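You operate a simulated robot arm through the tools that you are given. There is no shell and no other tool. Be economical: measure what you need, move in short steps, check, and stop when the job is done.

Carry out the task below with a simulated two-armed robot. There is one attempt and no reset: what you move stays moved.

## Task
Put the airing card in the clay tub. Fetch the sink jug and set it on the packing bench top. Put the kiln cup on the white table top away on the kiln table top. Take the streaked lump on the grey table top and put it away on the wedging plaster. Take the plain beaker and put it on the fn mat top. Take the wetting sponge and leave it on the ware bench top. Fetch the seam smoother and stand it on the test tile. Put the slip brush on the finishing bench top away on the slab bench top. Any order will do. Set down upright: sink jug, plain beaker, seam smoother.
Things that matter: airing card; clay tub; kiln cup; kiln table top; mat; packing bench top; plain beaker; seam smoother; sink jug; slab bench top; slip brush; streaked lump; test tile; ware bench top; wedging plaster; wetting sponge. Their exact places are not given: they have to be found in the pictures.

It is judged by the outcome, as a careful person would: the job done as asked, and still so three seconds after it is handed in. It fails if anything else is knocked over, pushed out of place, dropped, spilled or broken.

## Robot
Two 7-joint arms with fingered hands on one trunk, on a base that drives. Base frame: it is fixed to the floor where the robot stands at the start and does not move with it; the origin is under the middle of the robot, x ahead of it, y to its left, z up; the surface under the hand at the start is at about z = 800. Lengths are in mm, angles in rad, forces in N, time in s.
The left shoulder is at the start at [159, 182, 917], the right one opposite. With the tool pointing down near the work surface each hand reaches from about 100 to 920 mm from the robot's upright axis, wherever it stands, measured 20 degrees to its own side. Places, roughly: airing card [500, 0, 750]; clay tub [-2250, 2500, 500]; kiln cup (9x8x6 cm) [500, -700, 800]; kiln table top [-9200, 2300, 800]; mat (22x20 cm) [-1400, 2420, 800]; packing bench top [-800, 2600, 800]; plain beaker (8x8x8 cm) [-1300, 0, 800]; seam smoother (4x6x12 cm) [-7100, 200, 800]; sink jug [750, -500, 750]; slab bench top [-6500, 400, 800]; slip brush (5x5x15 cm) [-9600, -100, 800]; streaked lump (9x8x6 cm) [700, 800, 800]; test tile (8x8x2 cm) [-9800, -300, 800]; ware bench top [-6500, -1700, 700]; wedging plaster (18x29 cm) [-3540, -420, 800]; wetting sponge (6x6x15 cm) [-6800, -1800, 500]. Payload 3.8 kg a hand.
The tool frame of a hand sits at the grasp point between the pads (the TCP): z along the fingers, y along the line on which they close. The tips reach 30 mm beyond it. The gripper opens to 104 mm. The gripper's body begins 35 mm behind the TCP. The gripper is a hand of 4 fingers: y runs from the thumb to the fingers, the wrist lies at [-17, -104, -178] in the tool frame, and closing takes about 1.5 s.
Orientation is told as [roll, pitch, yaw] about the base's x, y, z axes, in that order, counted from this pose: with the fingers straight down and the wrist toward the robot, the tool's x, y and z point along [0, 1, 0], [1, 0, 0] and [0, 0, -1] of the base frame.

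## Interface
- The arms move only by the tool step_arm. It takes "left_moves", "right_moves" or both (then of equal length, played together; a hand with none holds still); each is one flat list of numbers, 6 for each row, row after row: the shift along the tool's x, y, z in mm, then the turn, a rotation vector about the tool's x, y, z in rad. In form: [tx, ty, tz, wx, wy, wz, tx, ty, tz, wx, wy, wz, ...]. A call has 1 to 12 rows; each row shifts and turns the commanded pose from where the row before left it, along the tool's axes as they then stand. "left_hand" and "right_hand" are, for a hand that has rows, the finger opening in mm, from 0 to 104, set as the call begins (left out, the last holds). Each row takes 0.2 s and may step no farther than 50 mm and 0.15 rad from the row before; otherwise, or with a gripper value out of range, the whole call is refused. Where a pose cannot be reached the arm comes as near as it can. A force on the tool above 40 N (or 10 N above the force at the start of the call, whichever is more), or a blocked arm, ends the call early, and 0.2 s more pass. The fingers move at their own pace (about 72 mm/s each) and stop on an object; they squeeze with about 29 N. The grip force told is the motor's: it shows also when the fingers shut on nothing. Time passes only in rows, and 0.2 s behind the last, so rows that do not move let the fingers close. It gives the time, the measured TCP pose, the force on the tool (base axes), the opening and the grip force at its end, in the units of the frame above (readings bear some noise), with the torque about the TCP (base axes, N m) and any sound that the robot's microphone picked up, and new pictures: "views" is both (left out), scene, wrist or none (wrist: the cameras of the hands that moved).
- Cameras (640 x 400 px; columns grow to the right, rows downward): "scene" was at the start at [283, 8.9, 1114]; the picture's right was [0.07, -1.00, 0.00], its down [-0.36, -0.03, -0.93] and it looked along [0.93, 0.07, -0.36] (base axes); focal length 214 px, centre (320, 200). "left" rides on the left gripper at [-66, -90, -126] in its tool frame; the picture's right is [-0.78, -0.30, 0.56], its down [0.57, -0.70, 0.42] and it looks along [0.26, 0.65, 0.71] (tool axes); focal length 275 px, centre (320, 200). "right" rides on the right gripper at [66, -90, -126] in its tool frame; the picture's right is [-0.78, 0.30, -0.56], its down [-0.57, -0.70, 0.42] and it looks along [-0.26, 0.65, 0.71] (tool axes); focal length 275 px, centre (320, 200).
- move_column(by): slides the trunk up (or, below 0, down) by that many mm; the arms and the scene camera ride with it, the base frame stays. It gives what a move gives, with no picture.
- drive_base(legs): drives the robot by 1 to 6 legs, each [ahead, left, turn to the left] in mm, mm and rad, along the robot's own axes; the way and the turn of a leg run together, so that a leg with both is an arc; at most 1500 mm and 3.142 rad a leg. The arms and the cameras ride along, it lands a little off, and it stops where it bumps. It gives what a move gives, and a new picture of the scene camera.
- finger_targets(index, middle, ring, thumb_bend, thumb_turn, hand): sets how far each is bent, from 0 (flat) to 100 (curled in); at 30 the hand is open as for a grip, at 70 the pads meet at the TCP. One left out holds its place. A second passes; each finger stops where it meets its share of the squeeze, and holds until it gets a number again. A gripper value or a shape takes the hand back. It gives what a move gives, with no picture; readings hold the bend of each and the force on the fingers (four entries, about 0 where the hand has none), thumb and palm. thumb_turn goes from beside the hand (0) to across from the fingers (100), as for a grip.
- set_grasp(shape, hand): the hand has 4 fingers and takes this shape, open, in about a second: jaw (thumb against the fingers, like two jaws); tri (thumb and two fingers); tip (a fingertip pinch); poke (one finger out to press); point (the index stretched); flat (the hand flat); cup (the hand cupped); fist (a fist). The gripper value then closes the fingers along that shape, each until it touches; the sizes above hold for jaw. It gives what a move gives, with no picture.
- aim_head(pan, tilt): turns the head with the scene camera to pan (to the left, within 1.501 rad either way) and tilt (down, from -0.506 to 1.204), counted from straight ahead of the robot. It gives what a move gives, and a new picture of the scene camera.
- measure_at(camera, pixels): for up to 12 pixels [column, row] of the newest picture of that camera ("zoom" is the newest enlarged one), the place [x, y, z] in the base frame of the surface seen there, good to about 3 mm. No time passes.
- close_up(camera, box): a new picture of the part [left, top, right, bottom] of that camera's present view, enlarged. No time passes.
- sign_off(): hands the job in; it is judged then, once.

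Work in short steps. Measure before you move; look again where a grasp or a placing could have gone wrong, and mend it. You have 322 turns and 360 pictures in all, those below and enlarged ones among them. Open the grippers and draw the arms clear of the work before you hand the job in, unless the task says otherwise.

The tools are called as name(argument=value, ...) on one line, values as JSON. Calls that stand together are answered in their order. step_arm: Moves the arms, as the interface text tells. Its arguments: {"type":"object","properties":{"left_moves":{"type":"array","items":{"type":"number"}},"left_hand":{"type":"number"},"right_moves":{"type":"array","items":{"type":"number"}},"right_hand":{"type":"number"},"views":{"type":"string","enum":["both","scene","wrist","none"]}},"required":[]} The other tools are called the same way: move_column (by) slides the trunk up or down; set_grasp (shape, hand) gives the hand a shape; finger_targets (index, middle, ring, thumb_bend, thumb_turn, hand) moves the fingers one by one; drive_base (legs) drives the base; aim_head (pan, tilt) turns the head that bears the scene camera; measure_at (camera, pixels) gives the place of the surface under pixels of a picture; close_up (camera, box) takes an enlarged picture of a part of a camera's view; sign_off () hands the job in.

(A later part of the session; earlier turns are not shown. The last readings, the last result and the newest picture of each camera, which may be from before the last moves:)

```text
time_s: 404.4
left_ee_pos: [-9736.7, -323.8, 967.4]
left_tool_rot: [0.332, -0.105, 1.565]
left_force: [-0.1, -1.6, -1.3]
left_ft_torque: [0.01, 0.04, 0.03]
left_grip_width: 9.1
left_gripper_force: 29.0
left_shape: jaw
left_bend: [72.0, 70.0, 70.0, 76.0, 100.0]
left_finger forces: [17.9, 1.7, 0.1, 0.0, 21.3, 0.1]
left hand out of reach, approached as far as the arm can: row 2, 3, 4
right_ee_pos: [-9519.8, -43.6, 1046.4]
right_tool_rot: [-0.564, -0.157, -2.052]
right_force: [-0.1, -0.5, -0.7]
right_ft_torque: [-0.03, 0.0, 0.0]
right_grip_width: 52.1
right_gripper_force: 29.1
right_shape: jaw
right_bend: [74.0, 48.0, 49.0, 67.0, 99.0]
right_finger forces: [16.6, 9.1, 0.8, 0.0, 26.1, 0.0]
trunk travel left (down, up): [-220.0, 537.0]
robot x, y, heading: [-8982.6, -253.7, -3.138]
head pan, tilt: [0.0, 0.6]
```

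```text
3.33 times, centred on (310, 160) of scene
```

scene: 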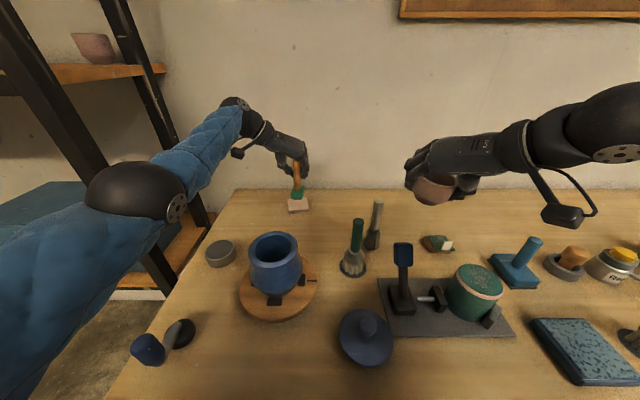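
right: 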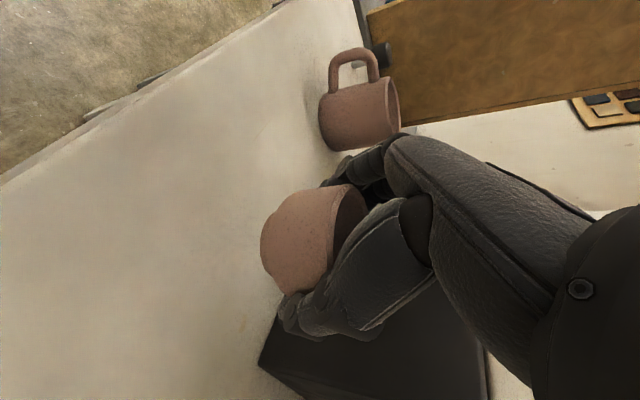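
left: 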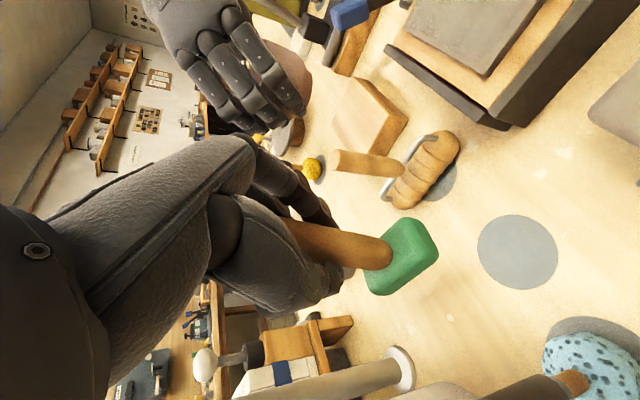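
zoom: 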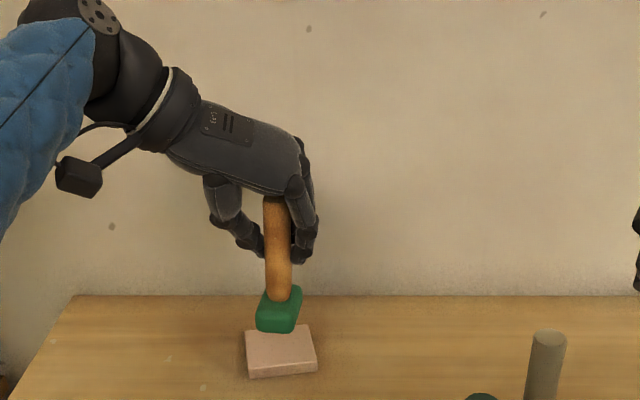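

Reach ends ~48 mm short. I shift the base right 90 (keeping well away from the bench leg) and forward 55, then reach back left.

drive_base(legs=[[0, -90, 0], [52, 0, 0]])

```text
time_s: 406.1
left_ee_pos: [-9790.2, -233.6, 965.8]
left_tool_rot: [0.331, -0.108, 1.567]
left_force: [0.2, -0.3, -2.7]
left_ft_torque: [0.01, -0.02, -0.04]
left_grip_width: 9.0
left_gripper_force: 29.1
left_shape: jaw
left_bend: [72.0, 70.0, 70.0, 76.0, 100.0]
left_finger forces: [18.0, 1.5, 0.0, 0.1, 21.4, 0.1]
right_ee_pos: [-9574.3, 46.7, 1046.2]
right_tool_rot: [-0.565, -0.156, -2.052]
right_force: [-1.3, -0.4, -2.2]
right_ft_torque: [0.0, -0.05, -0.03]
right_grip_width: 52.0
right_gripper_force: 28.9
right_shape: jaw
right_bend: [74.0, 48.0, 49.0, 67.0, 99.0]
right_finger forces: [16.4, 9.1, 0.7, 0.1, 26.0, 0.0]
trunk travel left (down, up): [-220.0, 537.0]
robot x, y, heading: [-9034.0, -160.5, -3.134]
head pan, tilt: [0.0, 0.6]
```

scene: 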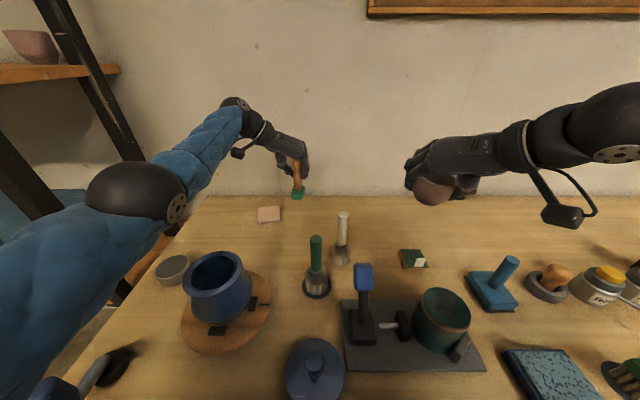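

No bump. I move left over the tile and down to about 20 mm above it.

step_arm(left_moves=[0, -32.4, 0, 0, 0, 0, -3, -32.4, 5, 0, 0, 0, -13, -32.4, 26, 0, 0, 0, 0, 0, 0, 0, 0, 0], views="wrist")

close_up(camera="scene", box=[210, 110, 370, 230])

```text
time_s: 407.1
left_ee_pos: [-9784.7, -327.2, 921.1]
left_tool_rot: [0.33, -0.105, 1.567]
left_force: [0.3, -0.6, -0.8]
left_ft_torque: [-0.02, 0.03, 0.01]
left_grip_width: 9.1
left_gripper_force: 28.9
left_shape: jaw
left_bend: [72.0, 70.0, 70.0, 76.0, 100.0]
left_finger forces: [17.8, 1.5, 0.1, 0.0, 21.4, 0.0]
right_ee_pos: [-9571.6, 46.8, 1046.8]
right_tool_rot: [-0.564, -0.157, -2.051]
right_force: [0.5, 0.1, -0.8]
right_ft_torque: [-0.01, -0.01, -0.01]
right_grip_width: 51.8
right_gripper_force: 28.7
right_shape: jaw
right_bend: [74.0, 48.0, 49.0, 67.0, 99.0]
right_finger forces: [16.5, 9.1, 0.8, 0.0, 26.0, 0.0]
trunk travel left (down, up): [-220.0, 537.0]
robot x, y, heading: [-9031.0, -159.0, -3.142]
head pan, tilt: [0.0, 0.6]
```

left: 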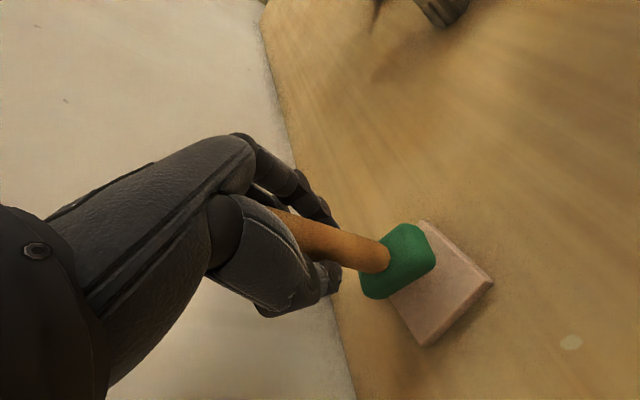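

```text
3.33 times, centred on (290, 170) of scene
```

zoom: 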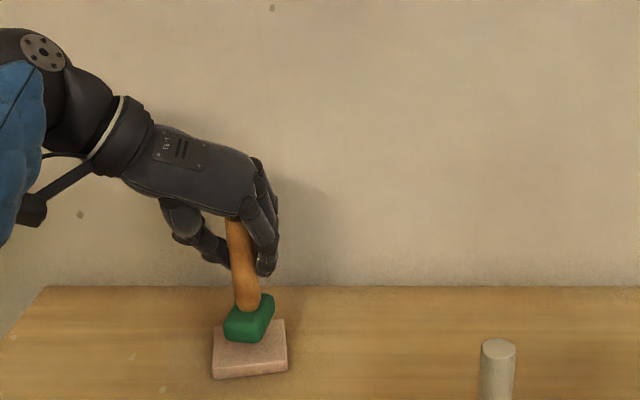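

measure_at(camera="zoom", pixels=[[227, 335], [258, 340], [270, 318], [240, 318], [216, 345], [286, 350], [215, 370], [284, 362], [250, 365]])

measure_at(camera="left", pixels=[[432, 245], [400, 228], [385, 297], [428, 268], [420, 222], [492, 280], [425, 345], [455, 280], [320, 240], [350, 247], [375, 255]])

```text
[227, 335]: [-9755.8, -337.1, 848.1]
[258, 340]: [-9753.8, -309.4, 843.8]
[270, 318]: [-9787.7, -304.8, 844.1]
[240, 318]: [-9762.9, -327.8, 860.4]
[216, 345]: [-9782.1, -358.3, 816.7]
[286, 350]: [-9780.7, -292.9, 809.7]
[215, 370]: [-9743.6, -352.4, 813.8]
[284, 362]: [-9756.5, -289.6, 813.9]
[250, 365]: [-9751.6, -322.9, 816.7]
```

```text
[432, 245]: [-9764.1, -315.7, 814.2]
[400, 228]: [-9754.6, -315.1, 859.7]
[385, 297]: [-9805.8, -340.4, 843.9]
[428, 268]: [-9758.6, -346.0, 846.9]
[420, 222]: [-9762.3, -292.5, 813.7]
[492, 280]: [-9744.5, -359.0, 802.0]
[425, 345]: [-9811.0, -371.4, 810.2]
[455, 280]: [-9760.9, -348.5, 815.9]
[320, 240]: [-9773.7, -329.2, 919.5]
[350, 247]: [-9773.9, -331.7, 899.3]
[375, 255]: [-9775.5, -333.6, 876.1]
```

The base is centred on the tile (within ~4 mm) but leans ~5° left; I correct this and lower.

step_arm(left_moves=[0, 0, 0, -0.066, -0.02, -0.025, -2.6, -0.8, 7.5, 0, 0, 0, -1.6, -0.5, 4.7, 0, 0, 0, 0, 0, 0, 0, 0, 0], views="wrist")

close_up(camera="scene", box=[230, 140, 320, 210])

```text
time_s: 408.1
left_ee_pos: [-9784.1, -325.8, 909.2]
left_tool_rot: [0.311, -0.177, 1.568]
left_force: [-0.3, -0.2, -1.2]
left_ft_torque: [-0.02, 0.02, -0.01]
left_grip_width: 8.9
left_gripper_force: 28.9
left_shape: jaw
left_bend: [72.0, 70.0, 70.0, 76.0, 100.0]
left_finger forces: [17.8, 1.5, 0.0, 0.0, 21.4, 0.0]
right_ee_pos: [-9572.0, 45.6, 1045.9]
right_tool_rot: [-0.565, -0.157, -2.052]
right_force: [-0.6, 0.4, -1.1]
right_ft_torque: [-0.03, 0.04, -0.03]
right_grip_width: 52.0
right_gripper_force: 29.1
right_shape: jaw
right_bend: [74.0, 48.0, 49.0, 67.0, 99.0]
right_finger forces: [16.5, 9.1, 0.8, 0.0, 25.9, 0.0]
trunk travel left (down, up): [-220.0, 537.0]
robot x, y, heading: [-9035.8, -159.0, -3.142]
head pan, tilt: [0.0, 0.6]
```

left: 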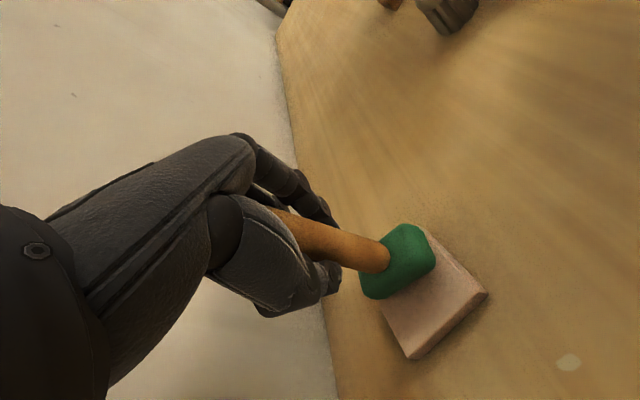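

```text
5.71 times, centred on (275, 175) of scene
```

zoom: 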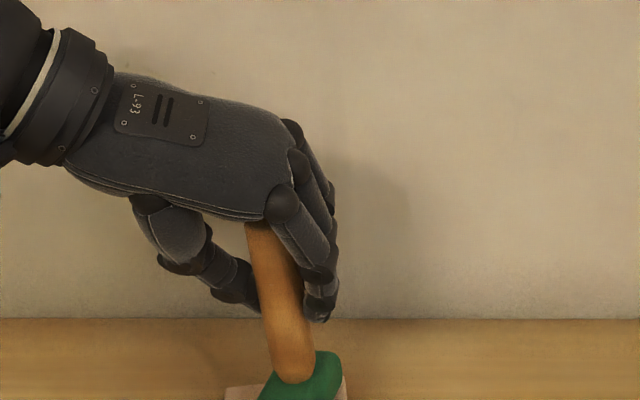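

measure_at(camera="left", pixels=[[300, 230], [315, 235], [330, 240], [345, 246], [360, 250], [375, 256], [400, 228], [432, 250], [420, 270], [385, 297]])

measure_at(camera="zoom", pixels=[[265, 250], [275, 290], [283, 330], [290, 360]])

```text
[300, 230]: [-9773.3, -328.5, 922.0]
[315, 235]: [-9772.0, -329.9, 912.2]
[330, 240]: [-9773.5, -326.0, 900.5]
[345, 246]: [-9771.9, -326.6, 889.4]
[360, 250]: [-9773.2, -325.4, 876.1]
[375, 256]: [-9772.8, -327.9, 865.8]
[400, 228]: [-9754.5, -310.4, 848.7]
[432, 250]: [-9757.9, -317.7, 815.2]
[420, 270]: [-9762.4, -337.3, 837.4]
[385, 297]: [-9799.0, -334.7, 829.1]
```

```text
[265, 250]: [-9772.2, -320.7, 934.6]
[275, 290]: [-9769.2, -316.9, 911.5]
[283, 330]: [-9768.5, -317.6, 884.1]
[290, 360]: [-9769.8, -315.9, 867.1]
```

Vertical within ~2°. I lower slowly to contact.

step_arm(left_moves=[-1, -0.4, 2.8, 0, 0, 0, -1, -0.4, 2.8, 0, 0, 0, -0.6, -0.3, 1.9, 0, 0, 0], views="none")

```text
time_s: 408.9
left_ee_pos: [-9783.7, -325.6, 901.0]
left_tool_rot: [0.311, -0.176, 1.569]
left_force: [-0.4, 0.3, -0.4]
left_ft_torque: [-0.01, 0.01, 0.0]
left_grip_width: 8.9
left_gripper_force: 29.0
left_shape: jaw
left_bend: [72.0, 70.0, 70.0, 76.0, 100.0]
left_finger forces: [18.1, 1.4, 0.0, 0.0, 21.6, 0.1]
right_ee_pos: [-9569.8, 46.7, 1046.5]
right_tool_rot: [-0.565, -0.158, -2.051]
right_force: [0.2, 0.3, -1.3]
right_ft_torque: [-0.01, -0.01, -0.02]
right_grip_width: 52.1
right_gripper_force: 28.6
right_shape: jaw
right_bend: [74.0, 48.0, 49.0, 67.0, 99.0]
right_finger forces: [16.5, 9.2, 0.8, 0.0, 26.1, 0.0]
trunk travel left (down, up): [-220.0, 537.0]
robot x, y, heading: [-9034.5, -162.5, -3.14]
head pan, tilt: [0.0, 0.6]
```

step_arm(left_moves=[-0.6, -0.3, 1.9, 0, 0, 0, -0.6, -0.3, 1.9, 0, 0, 0], views="none")

```text
time_s: 409.5
left_ee_pos: [-9784.7, -324.5, 899.0]
left_tool_rot: [0.315, -0.178, 1.568]
left_force: [2.1, 1.5, 7.1]
left_ft_torque: [0.08, -0.02, -0.03]
left_grip_width: 9.7
left_gripper_force: 29.5
left_shape: jaw
left_bend: [72.0, 70.0, 70.0, 77.0, 100.0]
left_finger forces: [18.9, 1.5, 0.0, 0.0, 22.0, 0.1]
right_ee_pos: [-9568.8, 46.5, 1046.7]
right_tool_rot: [-0.565, -0.157, -2.052]
right_force: [-0.5, 0.2, -1.3]
right_ft_torque: [0.0, -0.01, 0.01]
right_grip_width: 52.0
right_gripper_force: 29.1
right_shape: jaw
right_bend: [74.0, 48.0, 49.0, 67.0, 99.0]
right_finger forces: [16.4, 9.1, 0.8, 0.0, 26.1, 0.0]
trunk travel left (down, up): [-220.0, 537.0]
robot x, y, heading: [-9037.6, -159.6, -3.134]
head pan, tilt: [0.0, 0.6]
```

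Contact. I open the hand and check before withdrawing.

step_arm(left_moves=[0, 0, 0, 0, 0, 0, 0, 0, 0, 0, 0, 0, 0, 0, 0, 0, 0, 0, 0, 0, 0, 0, 0, 0, 0, 0, 0, 0, 0, 0], left_hand=90, views="wrist")

```text
time_s: 410.7
left_ee_pos: [-9784.2, -325.8, 897.3]
left_tool_rot: [0.311, -0.176, 1.57]
left_force: [-0.5, 0.0, -0.8]
left_ft_torque: [-0.01, -0.03, 0.02]
left_grip_width: 90.0
left_gripper_force: 0.0
left_shape: jaw
left_bend: [28.0, 33.0, 31.0, 37.0, 98.0]
left_finger forces: [0.0, 0.0, 0.0, 0.1, 0.0, 0.0]
right_ee_pos: [-9571.8, 46.2, 1046.4]
right_tool_rot: [-0.567, -0.156, -2.05]
right_force: [0.3, 0.3, -0.9]
right_ft_torque: [0.01, 0.04, 0.0]
right_grip_width: 51.9
right_gripper_force: 28.2
right_shape: jaw
right_bend: [74.0, 48.0, 49.0, 67.0, 99.0]
right_finger forces: [16.5, 9.1, 0.8, 0.1, 26.0, 0.0]
trunk travel left (down, up): [-220.0, 537.0]
robot x, y, heading: [-9036.6, -162.1, -3.135]
head pan, tilt: [0.0, 0.6]
```

left: 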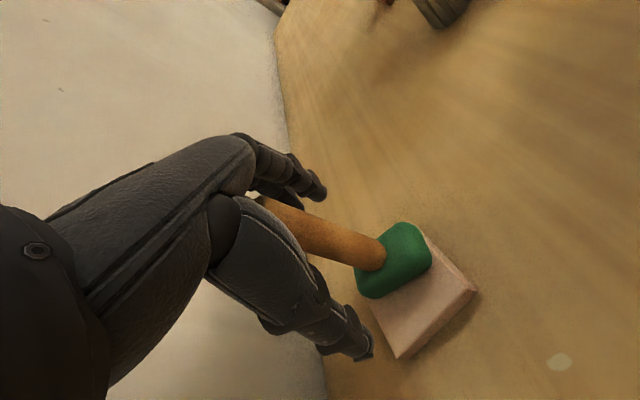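

It stands on the tile. I withdraw along the hand axis.

step_arm(left_moves=[0, 2, -20, 0, 0, 0, 0, 3, -30, 0, 0, 0, 0, 3, -35, 0, 0, 0, 0, 3, -35, 0, 0, 0, 0, 0, -30, 0, 0, 0], views="scene")

close_up(camera="scene", box=[200, 160, 400, 310])

```text
time_s: 411.9
left_ee_pos: [-9736.7, -338.7, 1039.7]
left_tool_rot: [0.312, -0.176, 1.57]
left_force: [-0.2, 0.9, 0.6]
left_ft_torque: [0.0, -0.01, 0.0]
left_grip_width: 90.1
left_gripper_force: 0.0
left_shape: jaw
left_bend: [28.0, 33.0, 30.0, 37.0, 98.0]
left_finger forces: [0.1, 0.0, 0.1, 0.1, 0.0, 0.0]
right_ee_pos: [-9571.3, 45.9, 1045.6]
right_tool_rot: [-0.565, -0.158, -2.051]
right_force: [-0.1, -1.1, -1.2]
right_ft_torque: [-0.02, 0.02, 0.01]
right_grip_width: 52.0
right_gripper_force: 29.4
right_shape: jaw
right_bend: [74.0, 48.0, 49.0, 67.0, 99.0]
right_finger forces: [16.5, 9.2, 0.8, 0.0, 26.0, 0.0]
trunk travel left (down, up): [-220.0, 537.0]
robot x, y, heading: [-9032.9, -161.5, -3.137]
head pan, tilt: [0.0, 0.6]
```

scene: 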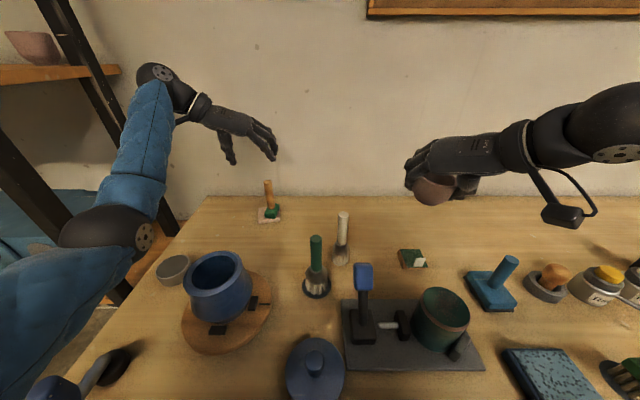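

```text
2.67 times, centred on (300, 235) of scene
```

zoom: 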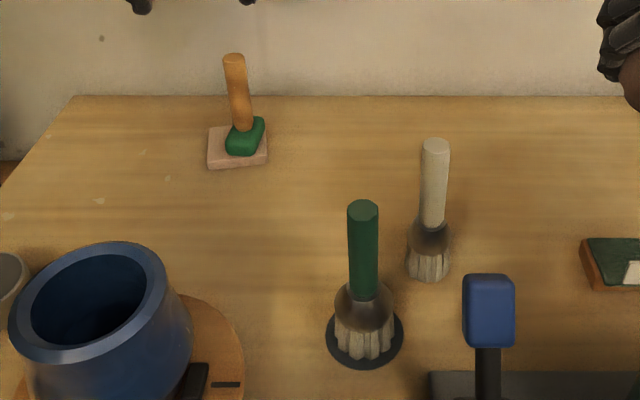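

The smoother stands on the tile. Next the light-handled slip brush: I measure it, straighten the left hand and pull the right hand back.

measure_at(camera="zoom", pixels=[[434, 150], [433, 180], [431, 215], [428, 270], [410, 250], [448, 255], [363, 215], [365, 300], [490, 300], [435, 143]])

step_arm(left_moves=[0, 0, -20, 0.08, 0, 0.026, 0, 0, -20, 0.08, 0, 0.026, 0, 0, 0, 0, 0, 0, 0, 0, 0, 0, 0, 0, 0, 0, 0, 0, 0, 0], right_moves=[27, -17, -20, 0, 0, 0, 27, -17, -20, 0, 0, 0, 27, -17, -20, 0, 0, 0, 27, -17, -20, 0, 0, 0, 0, 0, 0, 0, 0, 0], views="none")

```text
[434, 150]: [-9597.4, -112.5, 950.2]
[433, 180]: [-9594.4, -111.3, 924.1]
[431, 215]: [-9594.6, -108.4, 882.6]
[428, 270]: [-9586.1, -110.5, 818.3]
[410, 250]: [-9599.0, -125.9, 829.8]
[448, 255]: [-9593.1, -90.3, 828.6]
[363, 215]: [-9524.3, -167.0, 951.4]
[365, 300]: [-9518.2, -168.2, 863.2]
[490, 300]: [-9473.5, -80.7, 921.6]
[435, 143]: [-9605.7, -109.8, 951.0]
```

```text
time_s: 413.1
left_ee_pos: [-9725.7, -344.3, 1077.1]
left_tool_rot: [0.31, -0.009, 1.571]
left_force: [-0.3, 0.5, 1.4]
left_ft_torque: [0.02, 0.02, -0.02]
left_grip_width: 89.9
left_gripper_force: 0.1
left_shape: jaw
left_bend: [28.0, 33.0, 30.0, 37.0, 98.0]
left_finger forces: [0.1, 0.0, 0.1, 0.0, 0.0, 0.1]
right_ee_pos: [-9460.3, 50.6, 1072.9]
right_tool_rot: [-0.561, -0.155, -2.052]
right_force: [0.0, -0.5, -1.0]
right_ft_torque: [0.0, -0.01, 0.0]
right_grip_width: 51.9
right_gripper_force: 28.7
right_shape: jaw
right_bend: [74.0, 48.0, 49.0, 67.0, 99.0]
right_finger forces: [16.6, 9.0, 0.8, 0.1, 25.8, 0.0]
right hand out of reach, approached as far as the arm can: row 3, 4
trunk travel left (down, up): [-220.0, 537.0]
robot x, y, heading: [-9031.7, -163.4, -3.139]
head pan, tilt: [0.0, 0.6]
```

Brush handle axis ≈(−9604,−110), top z 951. I bring the left hand above it.

step_arm(left_moves=[-24, 33.4, 1.4, 0, 0, 0, -24, 33.4, 1.4, 0, 0, 0, -24, 33.4, 1.4, 0, 0, 0, -24, 33.4, 1.4, 0, 0, 0, -24, 33.4, 1.4, 0, 0, 0, -24, 33.4, 1.4, 0, 0, 0, -24, 33.4, 1.4, 0, 0, 0, 0, 0, 0, 0, 0, 0], left_hand=80)

close_up(camera="scene", box=[240, 120, 480, 290])

```text
time_s: 415.1
left_ee_pos: [-9581.7, -156.9, 1045.3]
left_tool_rot: [0.379, -0.009, 1.638]
left_force: [0.1, 0.7, 0.3]
left_ft_torque: [-0.01, -0.02, 0.01]
left_grip_width: 80.4
left_gripper_force: 0.0
left_shape: jaw
left_bend: [27.0, 35.0, 32.0, 50.0, 98.0]
left_finger forces: [0.0, 0.0, 0.0, 0.0, 0.0, 0.1]
right_ee_pos: [-9466.2, 25.2, 1074.2]
right_tool_rot: [-0.566, -0.152, -2.024]
right_force: [0.0, -0.9, -0.9]
right_ft_torque: [0.02, -0.04, -0.03]
right_grip_width: 51.9
right_gripper_force: 29.0
right_shape: jaw
right_bend: [74.0, 48.0, 49.0, 67.0, 99.0]
right_finger forces: [16.7, 8.9, 0.8, 0.1, 26.0, 0.0]
trunk travel left (down, up): [-220.0, 537.0]
robot x, y, heading: [-9042.0, -172.4, -3.108]
head pan, tilt: [0.0, 0.6]
stopped in row 8 (left hand): the arm was blocked; the commanded pose is now the measured one
```

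scene: 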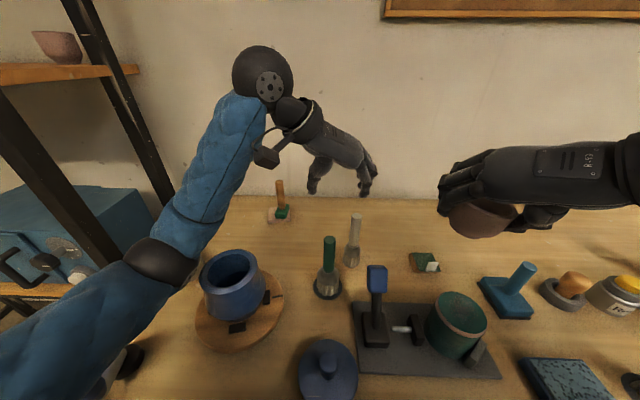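
left: 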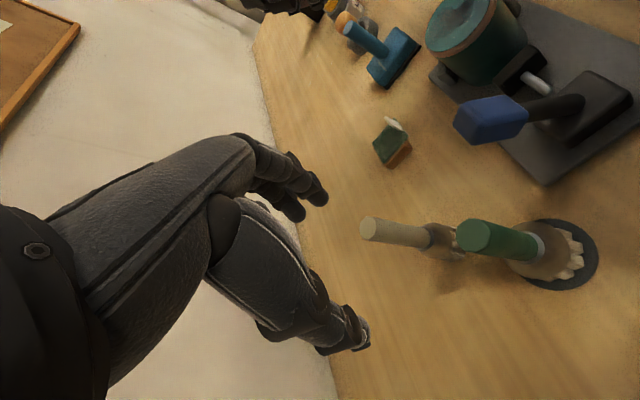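

```text
2.35 times, centred on (360, 205) of scene
```

zoom: 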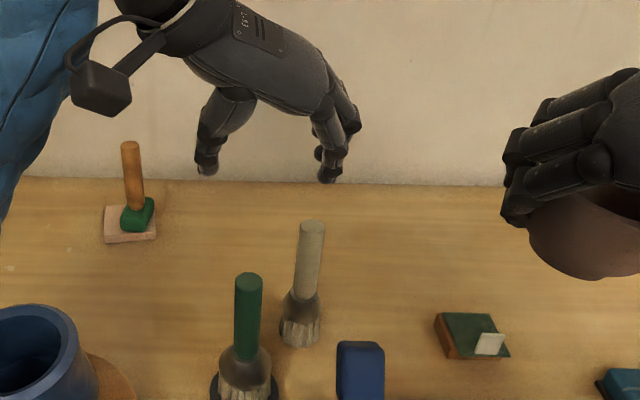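

The left arm was blocked (elbow likely against something at the left). I raise the trunk to lift the elbow and look.

move_column(by=150)

aim_head(pan=0.4, tilt=0.85)

```text
time_s: 416.8
left_ee_pos: [-9583.1, -141.8, 1186.3]
left_tool_rot: [0.357, -0.003, 1.622]
left_force: [-0.7, -0.1, 0.1]
left_ft_torque: [-0.01, -0.01, 0.04]
left_grip_width: 80.4
left_gripper_force: 0.1
left_shape: jaw
left_bend: [27.0, 35.0, 32.0, 50.0, 98.0]
left_finger forces: [0.0, 0.0, 0.0, 0.0, 0.0, 0.1]
right_ee_pos: [-9434.9, 35.2, 1255.1]
right_tool_rot: [-0.646, -0.201, -2.015]
right_force: [-0.3, -0.9, -1.0]
right_ft_torque: [-0.01, 0.0, 0.01]
right_grip_width: 51.8
right_gripper_force: 28.9
right_shape: jaw
right_bend: [74.0, 48.0, 49.0, 67.0, 99.0]
right_finger forces: [16.7, 8.9, 0.8, 0.0, 25.7, 0.1]
trunk travel left (down, up): [-370.0, 387.0]
robot x, y, heading: [-9042.1, -172.0, -3.111]
head pan, tilt: [0.0, 0.6]
```

```text
time_s: 417.7
left_ee_pos: [-9582.1, -142.0, 1186.4]
left_tool_rot: [0.358, -0.003, 1.622]
left_force: [-0.5, -0.4, 0.0]
left_ft_torque: [0.0, -0.04, 0.0]
left_grip_width: 80.4
left_gripper_force: 0.0
left_shape: jaw
left_bend: [27.0, 35.0, 32.0, 50.0, 98.0]
left_finger forces: [0.1, 0.0, 0.0, 0.0, 0.0, 0.0]
right_ee_pos: [-9434.2, 35.2, 1256.2]
right_tool_rot: [-0.647, -0.2, -2.016]
right_force: [-0.7, -0.3, -0.5]
right_ft_torque: [0.02, -0.03, 0.01]
right_grip_width: 52.1
right_gripper_force: 28.9
right_shape: jaw
right_bend: [74.0, 48.0, 49.0, 67.0, 99.0]
right_finger forces: [16.8, 8.9, 0.8, 0.1, 25.8, 0.0]
trunk travel left (down, up): [-370.0, 387.0]
robot x, y, heading: [-9042.0, -166.5, -3.11]
head pan, tilt: [0.4, 0.85]
```

scene: 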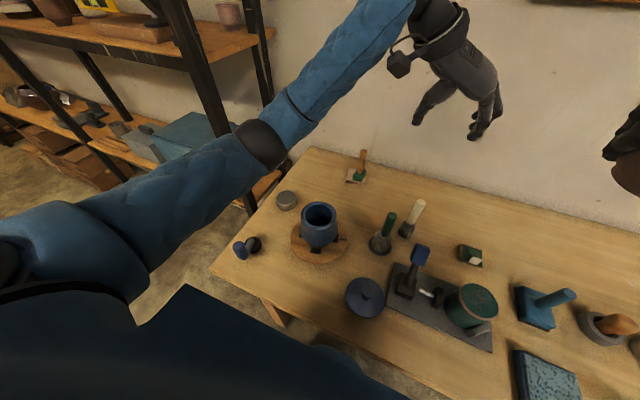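

measure_at(camera="scene", pixels=[[240, 250], [254, 243], [245, 205], [200, 60], [260, 145], [225, 130], [287, 200], [235, 215], [318, 225]])

close_up(camera="scene", box=[140, 60, 380, 290])

```text
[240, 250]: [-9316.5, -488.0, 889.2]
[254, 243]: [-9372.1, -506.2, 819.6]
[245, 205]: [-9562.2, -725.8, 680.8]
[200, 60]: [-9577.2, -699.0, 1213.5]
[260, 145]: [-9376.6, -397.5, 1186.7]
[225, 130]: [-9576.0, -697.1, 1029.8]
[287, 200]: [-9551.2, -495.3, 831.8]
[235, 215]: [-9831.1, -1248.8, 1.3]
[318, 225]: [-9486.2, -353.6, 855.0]
```

```text
1.74 times, centred on (260, 175) of scene
```

zoom: 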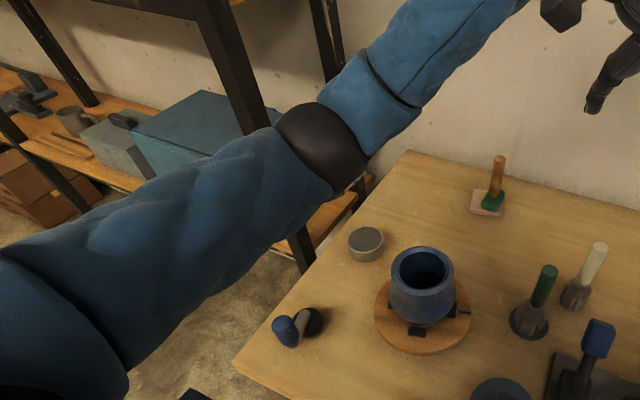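

Nothing visible has moved. The arm was too folded; I back the base 150 mm, realign the heading, and reach for the brush with a straighter arm.

drive_base(legs=[[-150, 0, -0.03]])

aim_head(pan=0.1, tilt=0.7)

measure_at(camera="scene", pixels=[[320, 200], [330, 205]])

```text
time_s: 419.1
left_ee_pos: [-9429.7, -122.2, 1188.2]
left_tool_rot: [0.358, -0.003, 1.59]
left_force: [0.4, -0.8, -0.2]
left_ft_torque: [0.02, 0.06, 0.01]
left_grip_width: 80.2
left_gripper_force: 0.1
left_shape: jaw
left_bend: [27.0, 35.0, 32.0, 50.0, 98.0]
left_finger forces: [0.1, 0.1, 0.1, 0.0, 0.0, 0.1]
right_ee_pos: [-9275.5, 48.1, 1257.5]
right_tool_rot: [-0.648, -0.201, -2.045]
right_force: [0.6, 0.4, -0.9]
right_ft_torque: [-0.02, 0.03, -0.01]
right_grip_width: 51.8
right_gripper_force: 28.8
right_shape: jaw
right_bend: [74.0, 48.0, 49.0, 67.0, 99.0]
right_finger forces: [16.7, 8.9, 0.8, 0.0, 25.8, 0.0]
trunk travel left (down, up): [-370.0, 387.0]
robot x, y, heading: [-8891.7, -165.8, 3.134]
head pan, tilt: [0.4, 0.85]
```

scene: 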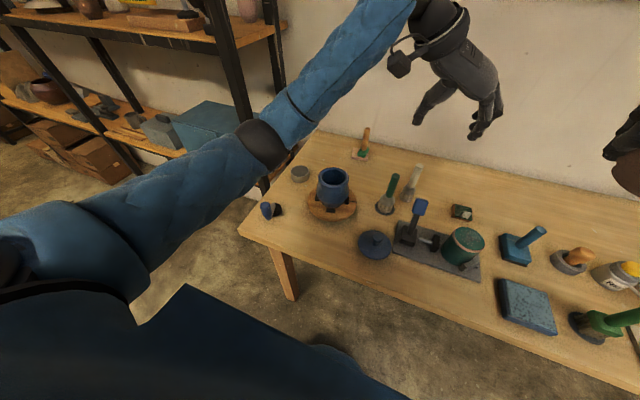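

```text
time_s: 419.9
left_ee_pos: [-9432.4, -122.7, 1186.6]
left_tool_rot: [0.358, -0.004, 1.59]
left_force: [-0.8, 0.1, 0.5]
left_ft_torque: [0.01, 0.03, 0.01]
left_grip_width: 80.1
left_gripper_force: 0.0
left_shape: jaw
left_bend: [27.0, 35.0, 32.0, 50.0, 98.0]
left_finger forces: [0.0, 0.0, 0.1, 0.0, 0.0, 0.0]
right_ee_pos: [-9277.8, 49.2, 1254.8]
right_tool_rot: [-0.647, -0.201, -2.047]
right_force: [0.2, -0.4, -1.1]
right_ft_torque: [-0.03, 0.0, -0.01]
right_grip_width: 51.8
right_gripper_force: 29.1
right_shape: jaw
right_bend: [74.0, 48.0, 49.0, 67.0, 99.0]
right_finger forces: [16.8, 8.8, 0.8, 0.0, 25.8, 0.1]
trunk travel left (down, up): [-370.0, 387.0]
robot x, y, heading: [-8888.3, -164.3, 3.137]
head pan, tilt: [0.099, 0.7]
```

scene: 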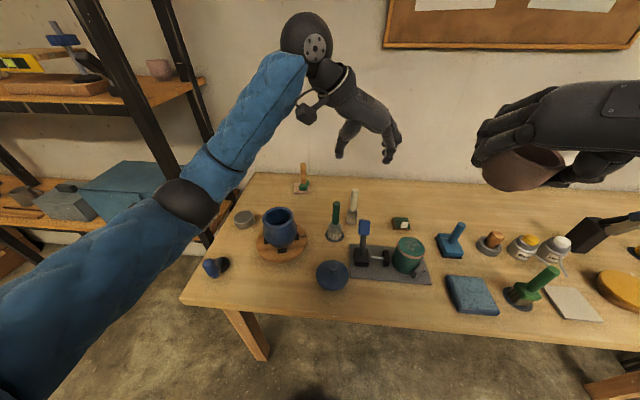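

```text
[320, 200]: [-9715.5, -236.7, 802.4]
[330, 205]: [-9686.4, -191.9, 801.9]
```

I shift the base to (−8938,−225) and lower the left hand to a stand-off above the brush.

drive_base(legs=[[50, 60, 0]])

step_arm(left_moves=[3.4, 14.4, 36.6, 0, 0, 0, 3.4, 14.4, 36.6, 0, 0, 0, 3.4, 14.4, 36.6, 0, 0, 0, 3.4, 14.4, 36.6, 0, 0, 0, 3.4, 14.4, 36.6, 0, 0, 0, 0, 0, 0, 0, 0, 0])

```text
time_s: 420.9
left_ee_pos: [-9482.4, -183.8, 1186.2]
left_tool_rot: [0.357, -0.006, 1.59]
left_force: [-1.1, -0.7, -0.5]
left_ft_torque: [0.03, -0.06, 0.01]
left_grip_width: 80.0
left_gripper_force: 0.0
left_shape: jaw
left_bend: [27.0, 35.0, 32.0, 50.0, 98.0]
left_finger forces: [0.0, 0.1, 0.0, 0.0, 0.0, 0.0]
right_ee_pos: [-9328.8, -13.0, 1255.1]
right_tool_rot: [-0.647, -0.2, -2.047]
right_force: [-0.2, 0.8, -1.4]
right_ft_torque: [0.0, -0.02, 0.01]
right_grip_width: 51.7
right_gripper_force: 28.7
right_shape: jaw
right_bend: [74.0, 48.0, 49.0, 67.0, 99.0]
right_finger forces: [16.8, 8.8, 0.8, 0.0, 25.8, 0.0]
trunk travel left (down, up): [-370.0, 387.0]
robot x, y, heading: [-8940.4, -227.3, 3.136]
head pan, tilt: [0.099, 0.7]
```

scene: 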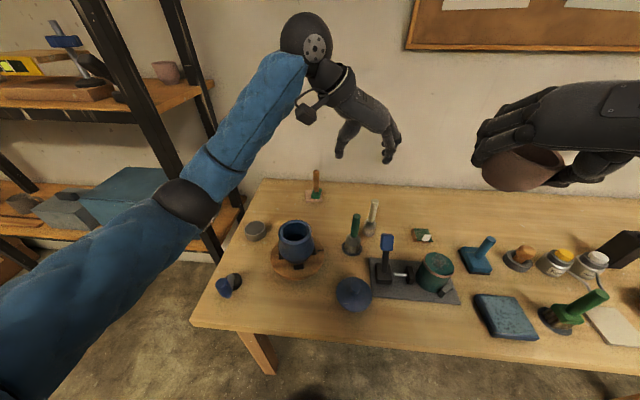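

```text
time_s: 422.3
left_ee_pos: [-9563.7, -112.5, 1021.0]
left_tool_rot: [0.358, -0.002, 1.588]
left_force: [0.1, 0.0, 0.5]
left_ft_torque: [0.02, 0.01, -0.02]
left_grip_width: 80.2
left_gripper_force: 0.2
left_shape: jaw
left_bend: [27.0, 35.0, 32.0, 50.0, 98.0]
left_finger forces: [0.1, 0.1, 0.1, 0.0, 0.1, 0.0]
right_ee_pos: [-9327.7, -12.2, 1257.3]
right_tool_rot: [-0.645, -0.201, -2.046]
right_force: [-0.2, -0.9, -0.5]
right_ft_torque: [0.01, 0.02, 0.0]
right_grip_width: 51.7
right_gripper_force: 28.9
right_shape: jaw
right_bend: [74.0, 48.0, 49.0, 67.0, 99.0]
right_finger forces: [16.6, 8.9, 0.8, 0.0, 25.8, 0.0]
trunk travel left (down, up): [-370.0, 387.0]
robot x, y, heading: [-8941.8, -228.7, 3.139]
head pan, tilt: [0.099, 0.7]
```

scene: 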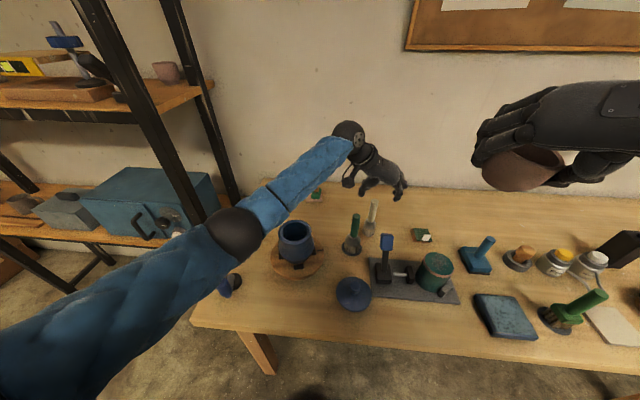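
left: 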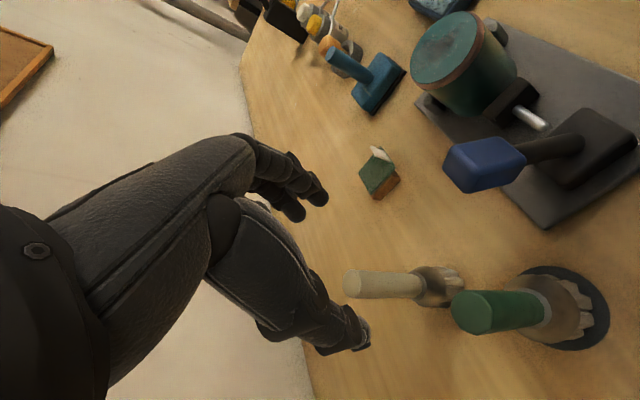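

measure_at(camera="left", pixels=[[350, 285], [375, 286], [400, 287], [366, 340], [325, 198], [302, 215], [470, 312]])

measure_at(camera="scene", pixels=[[245, 245], [215, 265], [180, 285], [230, 285]])

```text
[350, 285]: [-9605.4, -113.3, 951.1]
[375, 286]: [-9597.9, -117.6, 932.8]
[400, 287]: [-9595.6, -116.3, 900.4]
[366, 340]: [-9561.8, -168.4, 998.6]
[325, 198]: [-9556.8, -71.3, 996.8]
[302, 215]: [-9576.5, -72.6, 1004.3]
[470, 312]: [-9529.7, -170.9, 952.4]
```

```text
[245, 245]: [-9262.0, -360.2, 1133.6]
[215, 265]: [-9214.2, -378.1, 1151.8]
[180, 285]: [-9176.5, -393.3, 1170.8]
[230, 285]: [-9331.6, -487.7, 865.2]
```

Aligned (handle at y −112 vs hand centre −119); elbow is high. I descend 115 mm and close.

step_arm(left_moves=[0, 4, 25, 0, 0, 0, 0, 2, 30, 0, 0, 0, 0, 0, 30, 0, 0, 0, 0, 0, 30, 0, 0, 0, 0, 0, 0, 0, 0, 0], views="wrist")

step_arm(left_moves=[0, 0, 0, 0, 0, 0, 0, 0, 0, 0, 0, 0, 0, 0, 0, 0, 0, 0, 0, 0, 0, 0, 0, 0, 0, 0, 0, 0, 0, 0, 0, 0, 0, 0, 0, 0], left_hand=5, views="wrist")

```text
time_s: 423.5
left_ee_pos: [-9585.4, -108.7, 917.1]
left_tool_rot: [0.36, -0.002, 1.59]
left_force: [-0.3, -0.4, 0.0]
left_ft_torque: [-0.02, 0.03, 0.02]
left_grip_width: 80.2
left_gripper_force: 0.1
left_shape: jaw
left_bend: [27.0, 35.0, 32.0, 50.0, 98.0]
left_finger forces: [0.0, 0.0, 0.0, 0.1, 0.0, 0.0]
left hand out of reach, approached as far as the arm can: row 4
right_ee_pos: [-9327.2, -9.8, 1255.3]
right_tool_rot: [-0.647, -0.2, -2.046]
right_force: [0.9, -0.8, -1.4]
right_ft_torque: [0.04, 0.01, 0.0]
right_grip_width: 51.5
right_gripper_force: 28.9
right_shape: jaw
right_bend: [74.0, 48.0, 49.0, 67.0, 99.0]
right_finger forces: [16.7, 8.7, 0.9, 0.0, 25.8, 0.1]
trunk travel left (down, up): [-370.0, 387.0]
robot x, y, heading: [-8940.3, -223.5, 3.144]
head pan, tilt: [0.099, 0.7]
```

left: 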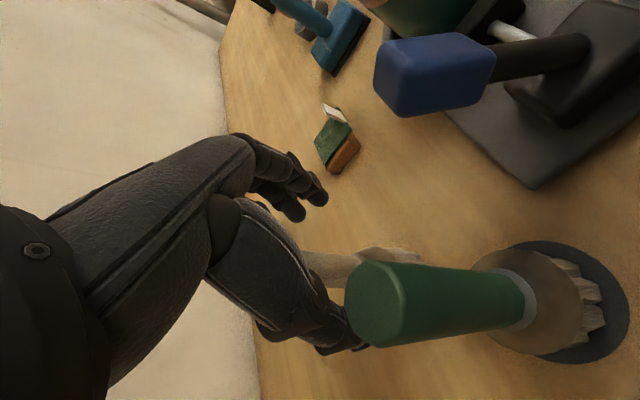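

```text
time_s: 424.9
left_ee_pos: [-9587.0, -108.3, 916.8]
left_tool_rot: [0.359, -0.002, 1.59]
left_force: [0.6, -0.3, 0.1]
left_ft_torque: [-0.05, -0.08, 0.02]
left_grip_width: 7.1
left_gripper_force: 28.9
left_shape: jaw
left_bend: [70.0, 61.0, 70.0, 75.0, 100.0]
left_finger forces: [0.1, 8.4, 7.6, 0.0, 24.0, 0.0]
right_ee_pos: [-9326.4, -12.1, 1256.7]
right_tool_rot: [-0.646, -0.2, -2.048]
right_force: [-0.3, 0.6, -1.1]
right_ft_torque: [0.0, -0.01, -0.01]
right_grip_width: 51.9
right_gripper_force: 28.5
right_shape: jaw
right_bend: [74.0, 48.0, 49.0, 67.0, 99.0]
right_finger forces: [16.7, 8.9, 0.8, 0.0, 25.8, 0.0]
trunk travel left (down, up): [-370.0, 387.0]
robot x, y, heading: [-8943.1, -223.7, 3.136]
head pan, tilt: [0.099, 0.7]
```

left: 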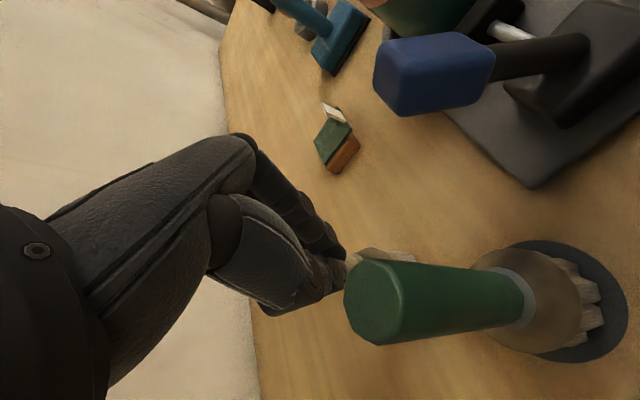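

Middle, ring and thumb hold the handle. I lift slowly and look.

step_arm(left_moves=[3, 0, -8, 0, 0, 0, 6, 0, -16, 0, 0, 0, 9, 0, -24, 0, 0, 0, 9, 0, -24, 0, 0, 0], views="wrist")

close_up(camera="scene", box=[260, 110, 460, 280])

```text
time_s: 425.9
left_ee_pos: [-9587.1, -109.6, 993.6]
left_tool_rot: [0.358, -0.003, 1.591]
left_force: [-0.4, -0.6, -1.9]
left_ft_torque: [-0.02, -0.02, 0.01]
left_grip_width: 7.1
left_gripper_force: 28.8
left_shape: jaw
left_bend: [70.0, 61.0, 70.0, 75.0, 100.0]
left_finger forces: [0.0, 8.5, 5.9, 0.1, 26.3, 0.1]
right_ee_pos: [-9327.1, -11.2, 1255.8]
right_tool_rot: [-0.647, -0.201, -2.046]
right_force: [0.9, -0.2, -1.5]
right_ft_torque: [0.03, 0.03, -0.02]
right_grip_width: 51.8
right_gripper_force: 28.5
right_shape: jaw
right_bend: [74.0, 48.0, 49.0, 67.0, 99.0]
right_finger forces: [16.8, 8.9, 0.8, 0.1, 25.8, 0.1]
trunk travel left (down, up): [-370.0, 387.0]
robot x, y, heading: [-8942.1, -225.5, 3.141]
head pan, tilt: [0.099, 0.7]
```

left: 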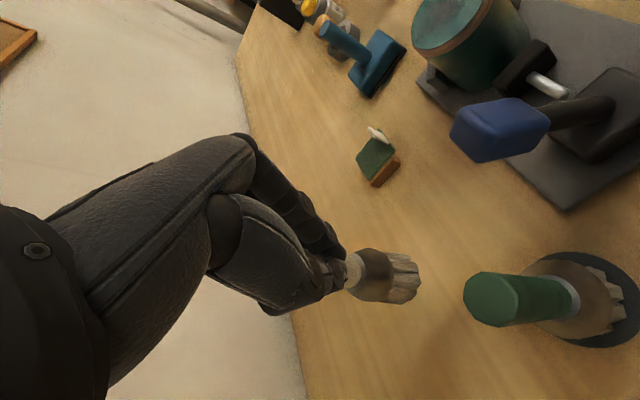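

```text
2.35 times, centred on (360, 195) of scene
```

zoom: 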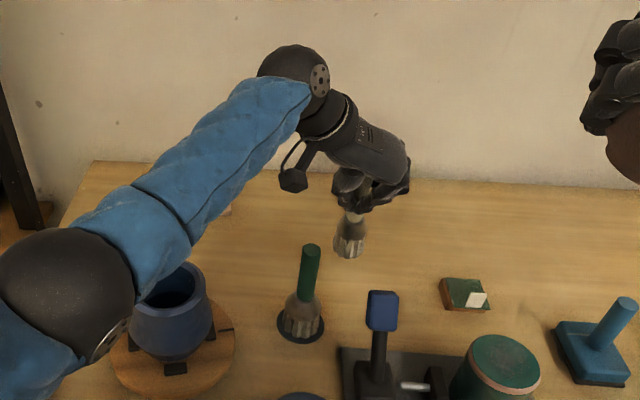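

Brush held. I raise it further and back away from the bench.

step_arm(left_moves=[11, 0, -30, 0, 0, 0, 11, 0, -30, 0, 0, 0, 11, 0, -30, 0, 0, 0, 11, 0, -30, 0, 0, 0], views="none")

drive_base(legs=[[-500, 0, 0]])

aim_head(pan=-0.9, tilt=0.35)

```text
time_s: 426.9
left_ee_pos: [-9584.7, -107.2, 1121.1]
left_tool_rot: [0.359, -0.004, 1.589]
left_force: [0.0, -0.1, -0.8]
left_ft_torque: [0.0, -0.03, -0.01]
left_grip_width: 6.8
left_gripper_force: 29.0
left_shape: jaw
left_bend: [70.0, 61.0, 70.0, 75.0, 100.0]
left_finger forces: [0.0, 8.5, 5.7, 0.1, 26.7, 0.1]
right_ee_pos: [-9326.5, -11.6, 1255.9]
right_tool_rot: [-0.645, -0.199, -2.047]
right_force: [-0.1, 0.6, -1.2]
right_ft_torque: [0.0, -0.01, 0.0]
right_grip_width: 51.8
right_gripper_force: 29.6
right_shape: jaw
right_bend: [74.0, 48.0, 49.0, 67.0, 99.0]
right_finger forces: [16.6, 8.9, 0.8, 0.0, 25.8, 0.0]
trunk travel left (down, up): [-370.0, 387.0]
robot x, y, heading: [-8941.3, -225.1, 3.138]
head pan, tilt: [0.099, 0.7]
```

```text
time_s: 429.9
left_ee_pos: [-9083.8, -109.3, 1121.8]
left_tool_rot: [0.357, -0.004, 1.59]
left_force: [0.3, -0.2, -1.9]
left_ft_torque: [0.02, -0.03, 0.02]
left_grip_width: 7.1
left_gripper_force: 28.6
left_shape: jaw
left_bend: [70.0, 61.0, 70.0, 75.0, 100.0]
left_finger forces: [0.0, 8.4, 5.8, 0.1, 26.8, 0.1]
right_ee_pos: [-8826.6, -12.1, 1255.6]
right_tool_rot: [-0.646, -0.2, -2.047]
right_force: [0.0, -1.3, -1.8]
right_ft_torque: [0.0, 0.06, -0.03]
right_grip_width: 51.8
right_gripper_force: 29.8
right_shape: jaw
right_bend: [74.0, 48.0, 49.0, 67.0, 99.0]
right_finger forces: [16.7, 8.9, 0.9, 0.0, 25.8, 0.0]
trunk travel left (down, up): [-370.0, 387.0]
robot x, y, heading: [-8440.8, -228.6, 3.143]
head pan, tilt: [0.099, 0.7]
```

scene: 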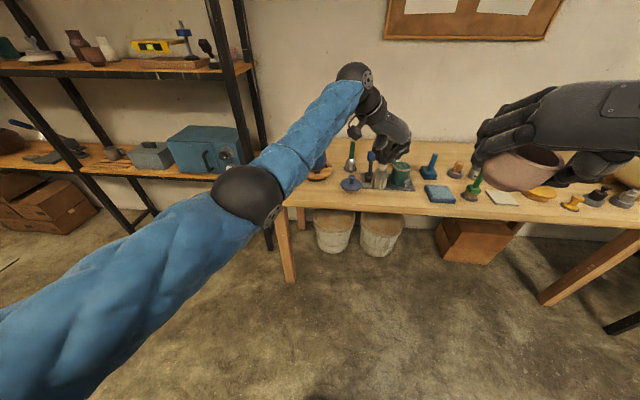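

```text
time_s: 431.1
left_ee_pos: [-9084.3, -109.6, 1121.2]
left_tool_rot: [0.357, -0.003, 1.59]
left_force: [-1.1, 1.0, -1.8]
left_ft_torque: [0.01, -0.03, 0.02]
left_grip_width: 7.0
left_gripper_force: 28.7
left_shape: jaw
left_bend: [70.0, 61.0, 70.0, 75.0, 100.0]
left_finger forces: [0.0, 8.5, 5.8, 0.1, 26.8, 0.0]
right_ee_pos: [-8826.6, -12.8, 1256.0]
right_tool_rot: [-0.647, -0.201, -2.047]
right_force: [-0.2, 0.2, -0.7]
right_ft_torque: [-0.01, 0.01, -0.01]
right_grip_width: 51.9
right_gripper_force: 28.8
right_shape: jaw
right_bend: [74.0, 48.0, 49.0, 67.0, 99.0]
right_finger forces: [16.8, 8.9, 0.9, 0.0, 25.8, 0.0]
trunk travel left (down, up): [-370.0, 387.0]
robot x, y, heading: [-8438.9, -225.9, 3.137]
head pan, tilt: [-0.901, 0.351]
```

scene: 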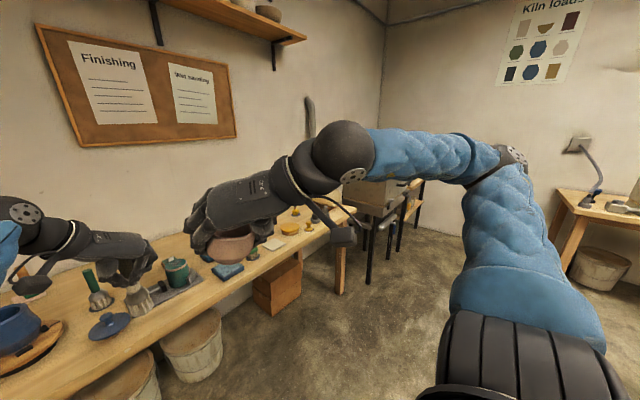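

I turn to face +y and drive north toward the kiln table.

drive_base(legs=[[250, 0, 0], [0, 0, -1.571], [1000, 0, 0]])

aim_head(pan=0.3, tilt=0.4)

```text
time_s: 441.5
left_ee_pos: [-8583.4, 1418.4, 1121.7]
left_tool_rot: [0.357, -0.006, 0.034]
left_force: [-0.9, -0.3, -1.2]
left_ft_torque: [-0.07, 0.02, -0.01]
left_grip_width: 6.8
left_gripper_force: 28.8
left_shape: jaw
left_bend: [70.0, 62.0, 70.0, 75.0, 100.0]
left_finger forces: [0.0, 8.1, 5.6, 0.0, 0.0, 0.1]
right_ee_pos: [-8482.9, 1162.4, 1255.5]
right_tool_rot: [-0.645, -0.203, 2.68]
right_force: [0.6, -1.1, -1.5]
right_ft_torque: [-0.06, -0.01, 0.02]
right_grip_width: 51.6
right_gripper_force: 28.7
right_shape: jaw
right_bend: [74.0, 48.0, 49.0, 67.0, 99.0]
right_finger forces: [16.7, 8.6, 0.9, 0.0, 25.6, 0.0]
trunk travel left (down, up): [-370.0, 387.0]
robot x, y, heading: [-8691.8, 772.7, 1.581]
head pan, tilt: [-0.901, 0.351]
```

scene: 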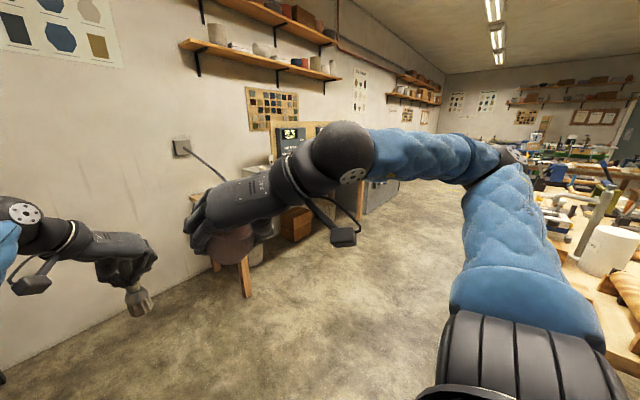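

```text
time_s: 442.9
left_ee_pos: [-8584.6, 1418.2, 1120.1]
left_tool_rot: [0.356, -0.002, 0.034]
left_force: [-0.3, -0.5, -1.2]
left_ft_torque: [-0.01, 0.02, 0.02]
left_grip_width: 6.9
left_gripper_force: 29.2
left_shape: jaw
left_bend: [70.0, 62.0, 70.0, 75.0, 100.0]
left_finger forces: [0.1, 8.2, 5.5, 0.0, 0.0, 0.1]
right_ee_pos: [-8482.9, 1160.5, 1255.2]
right_tool_rot: [-0.647, -0.201, 2.681]
right_force: [-0.1, -0.1, -1.5]
right_ft_torque: [-0.03, 0.03, 0.02]
right_grip_width: 51.7
right_gripper_force: 29.0
right_shape: jaw
right_bend: [74.0, 48.0, 49.0, 67.0, 99.0]
right_finger forces: [16.6, 8.6, 1.0, 0.0, 25.6, 0.0]
trunk travel left (down, up): [-370.0, 387.0]
robot x, y, heading: [-8692.3, 770.9, 1.589]
head pan, tilt: [0.3, 0.4]
```

scene: 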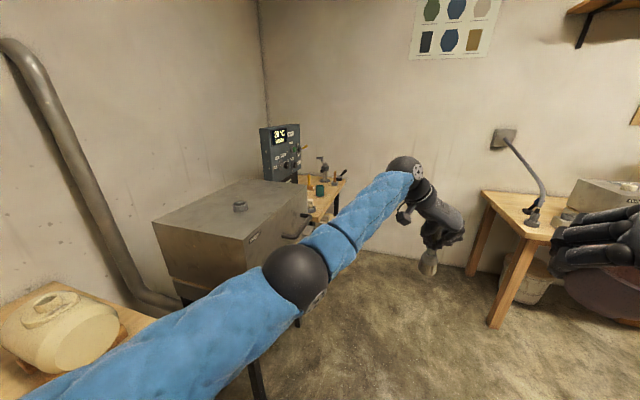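

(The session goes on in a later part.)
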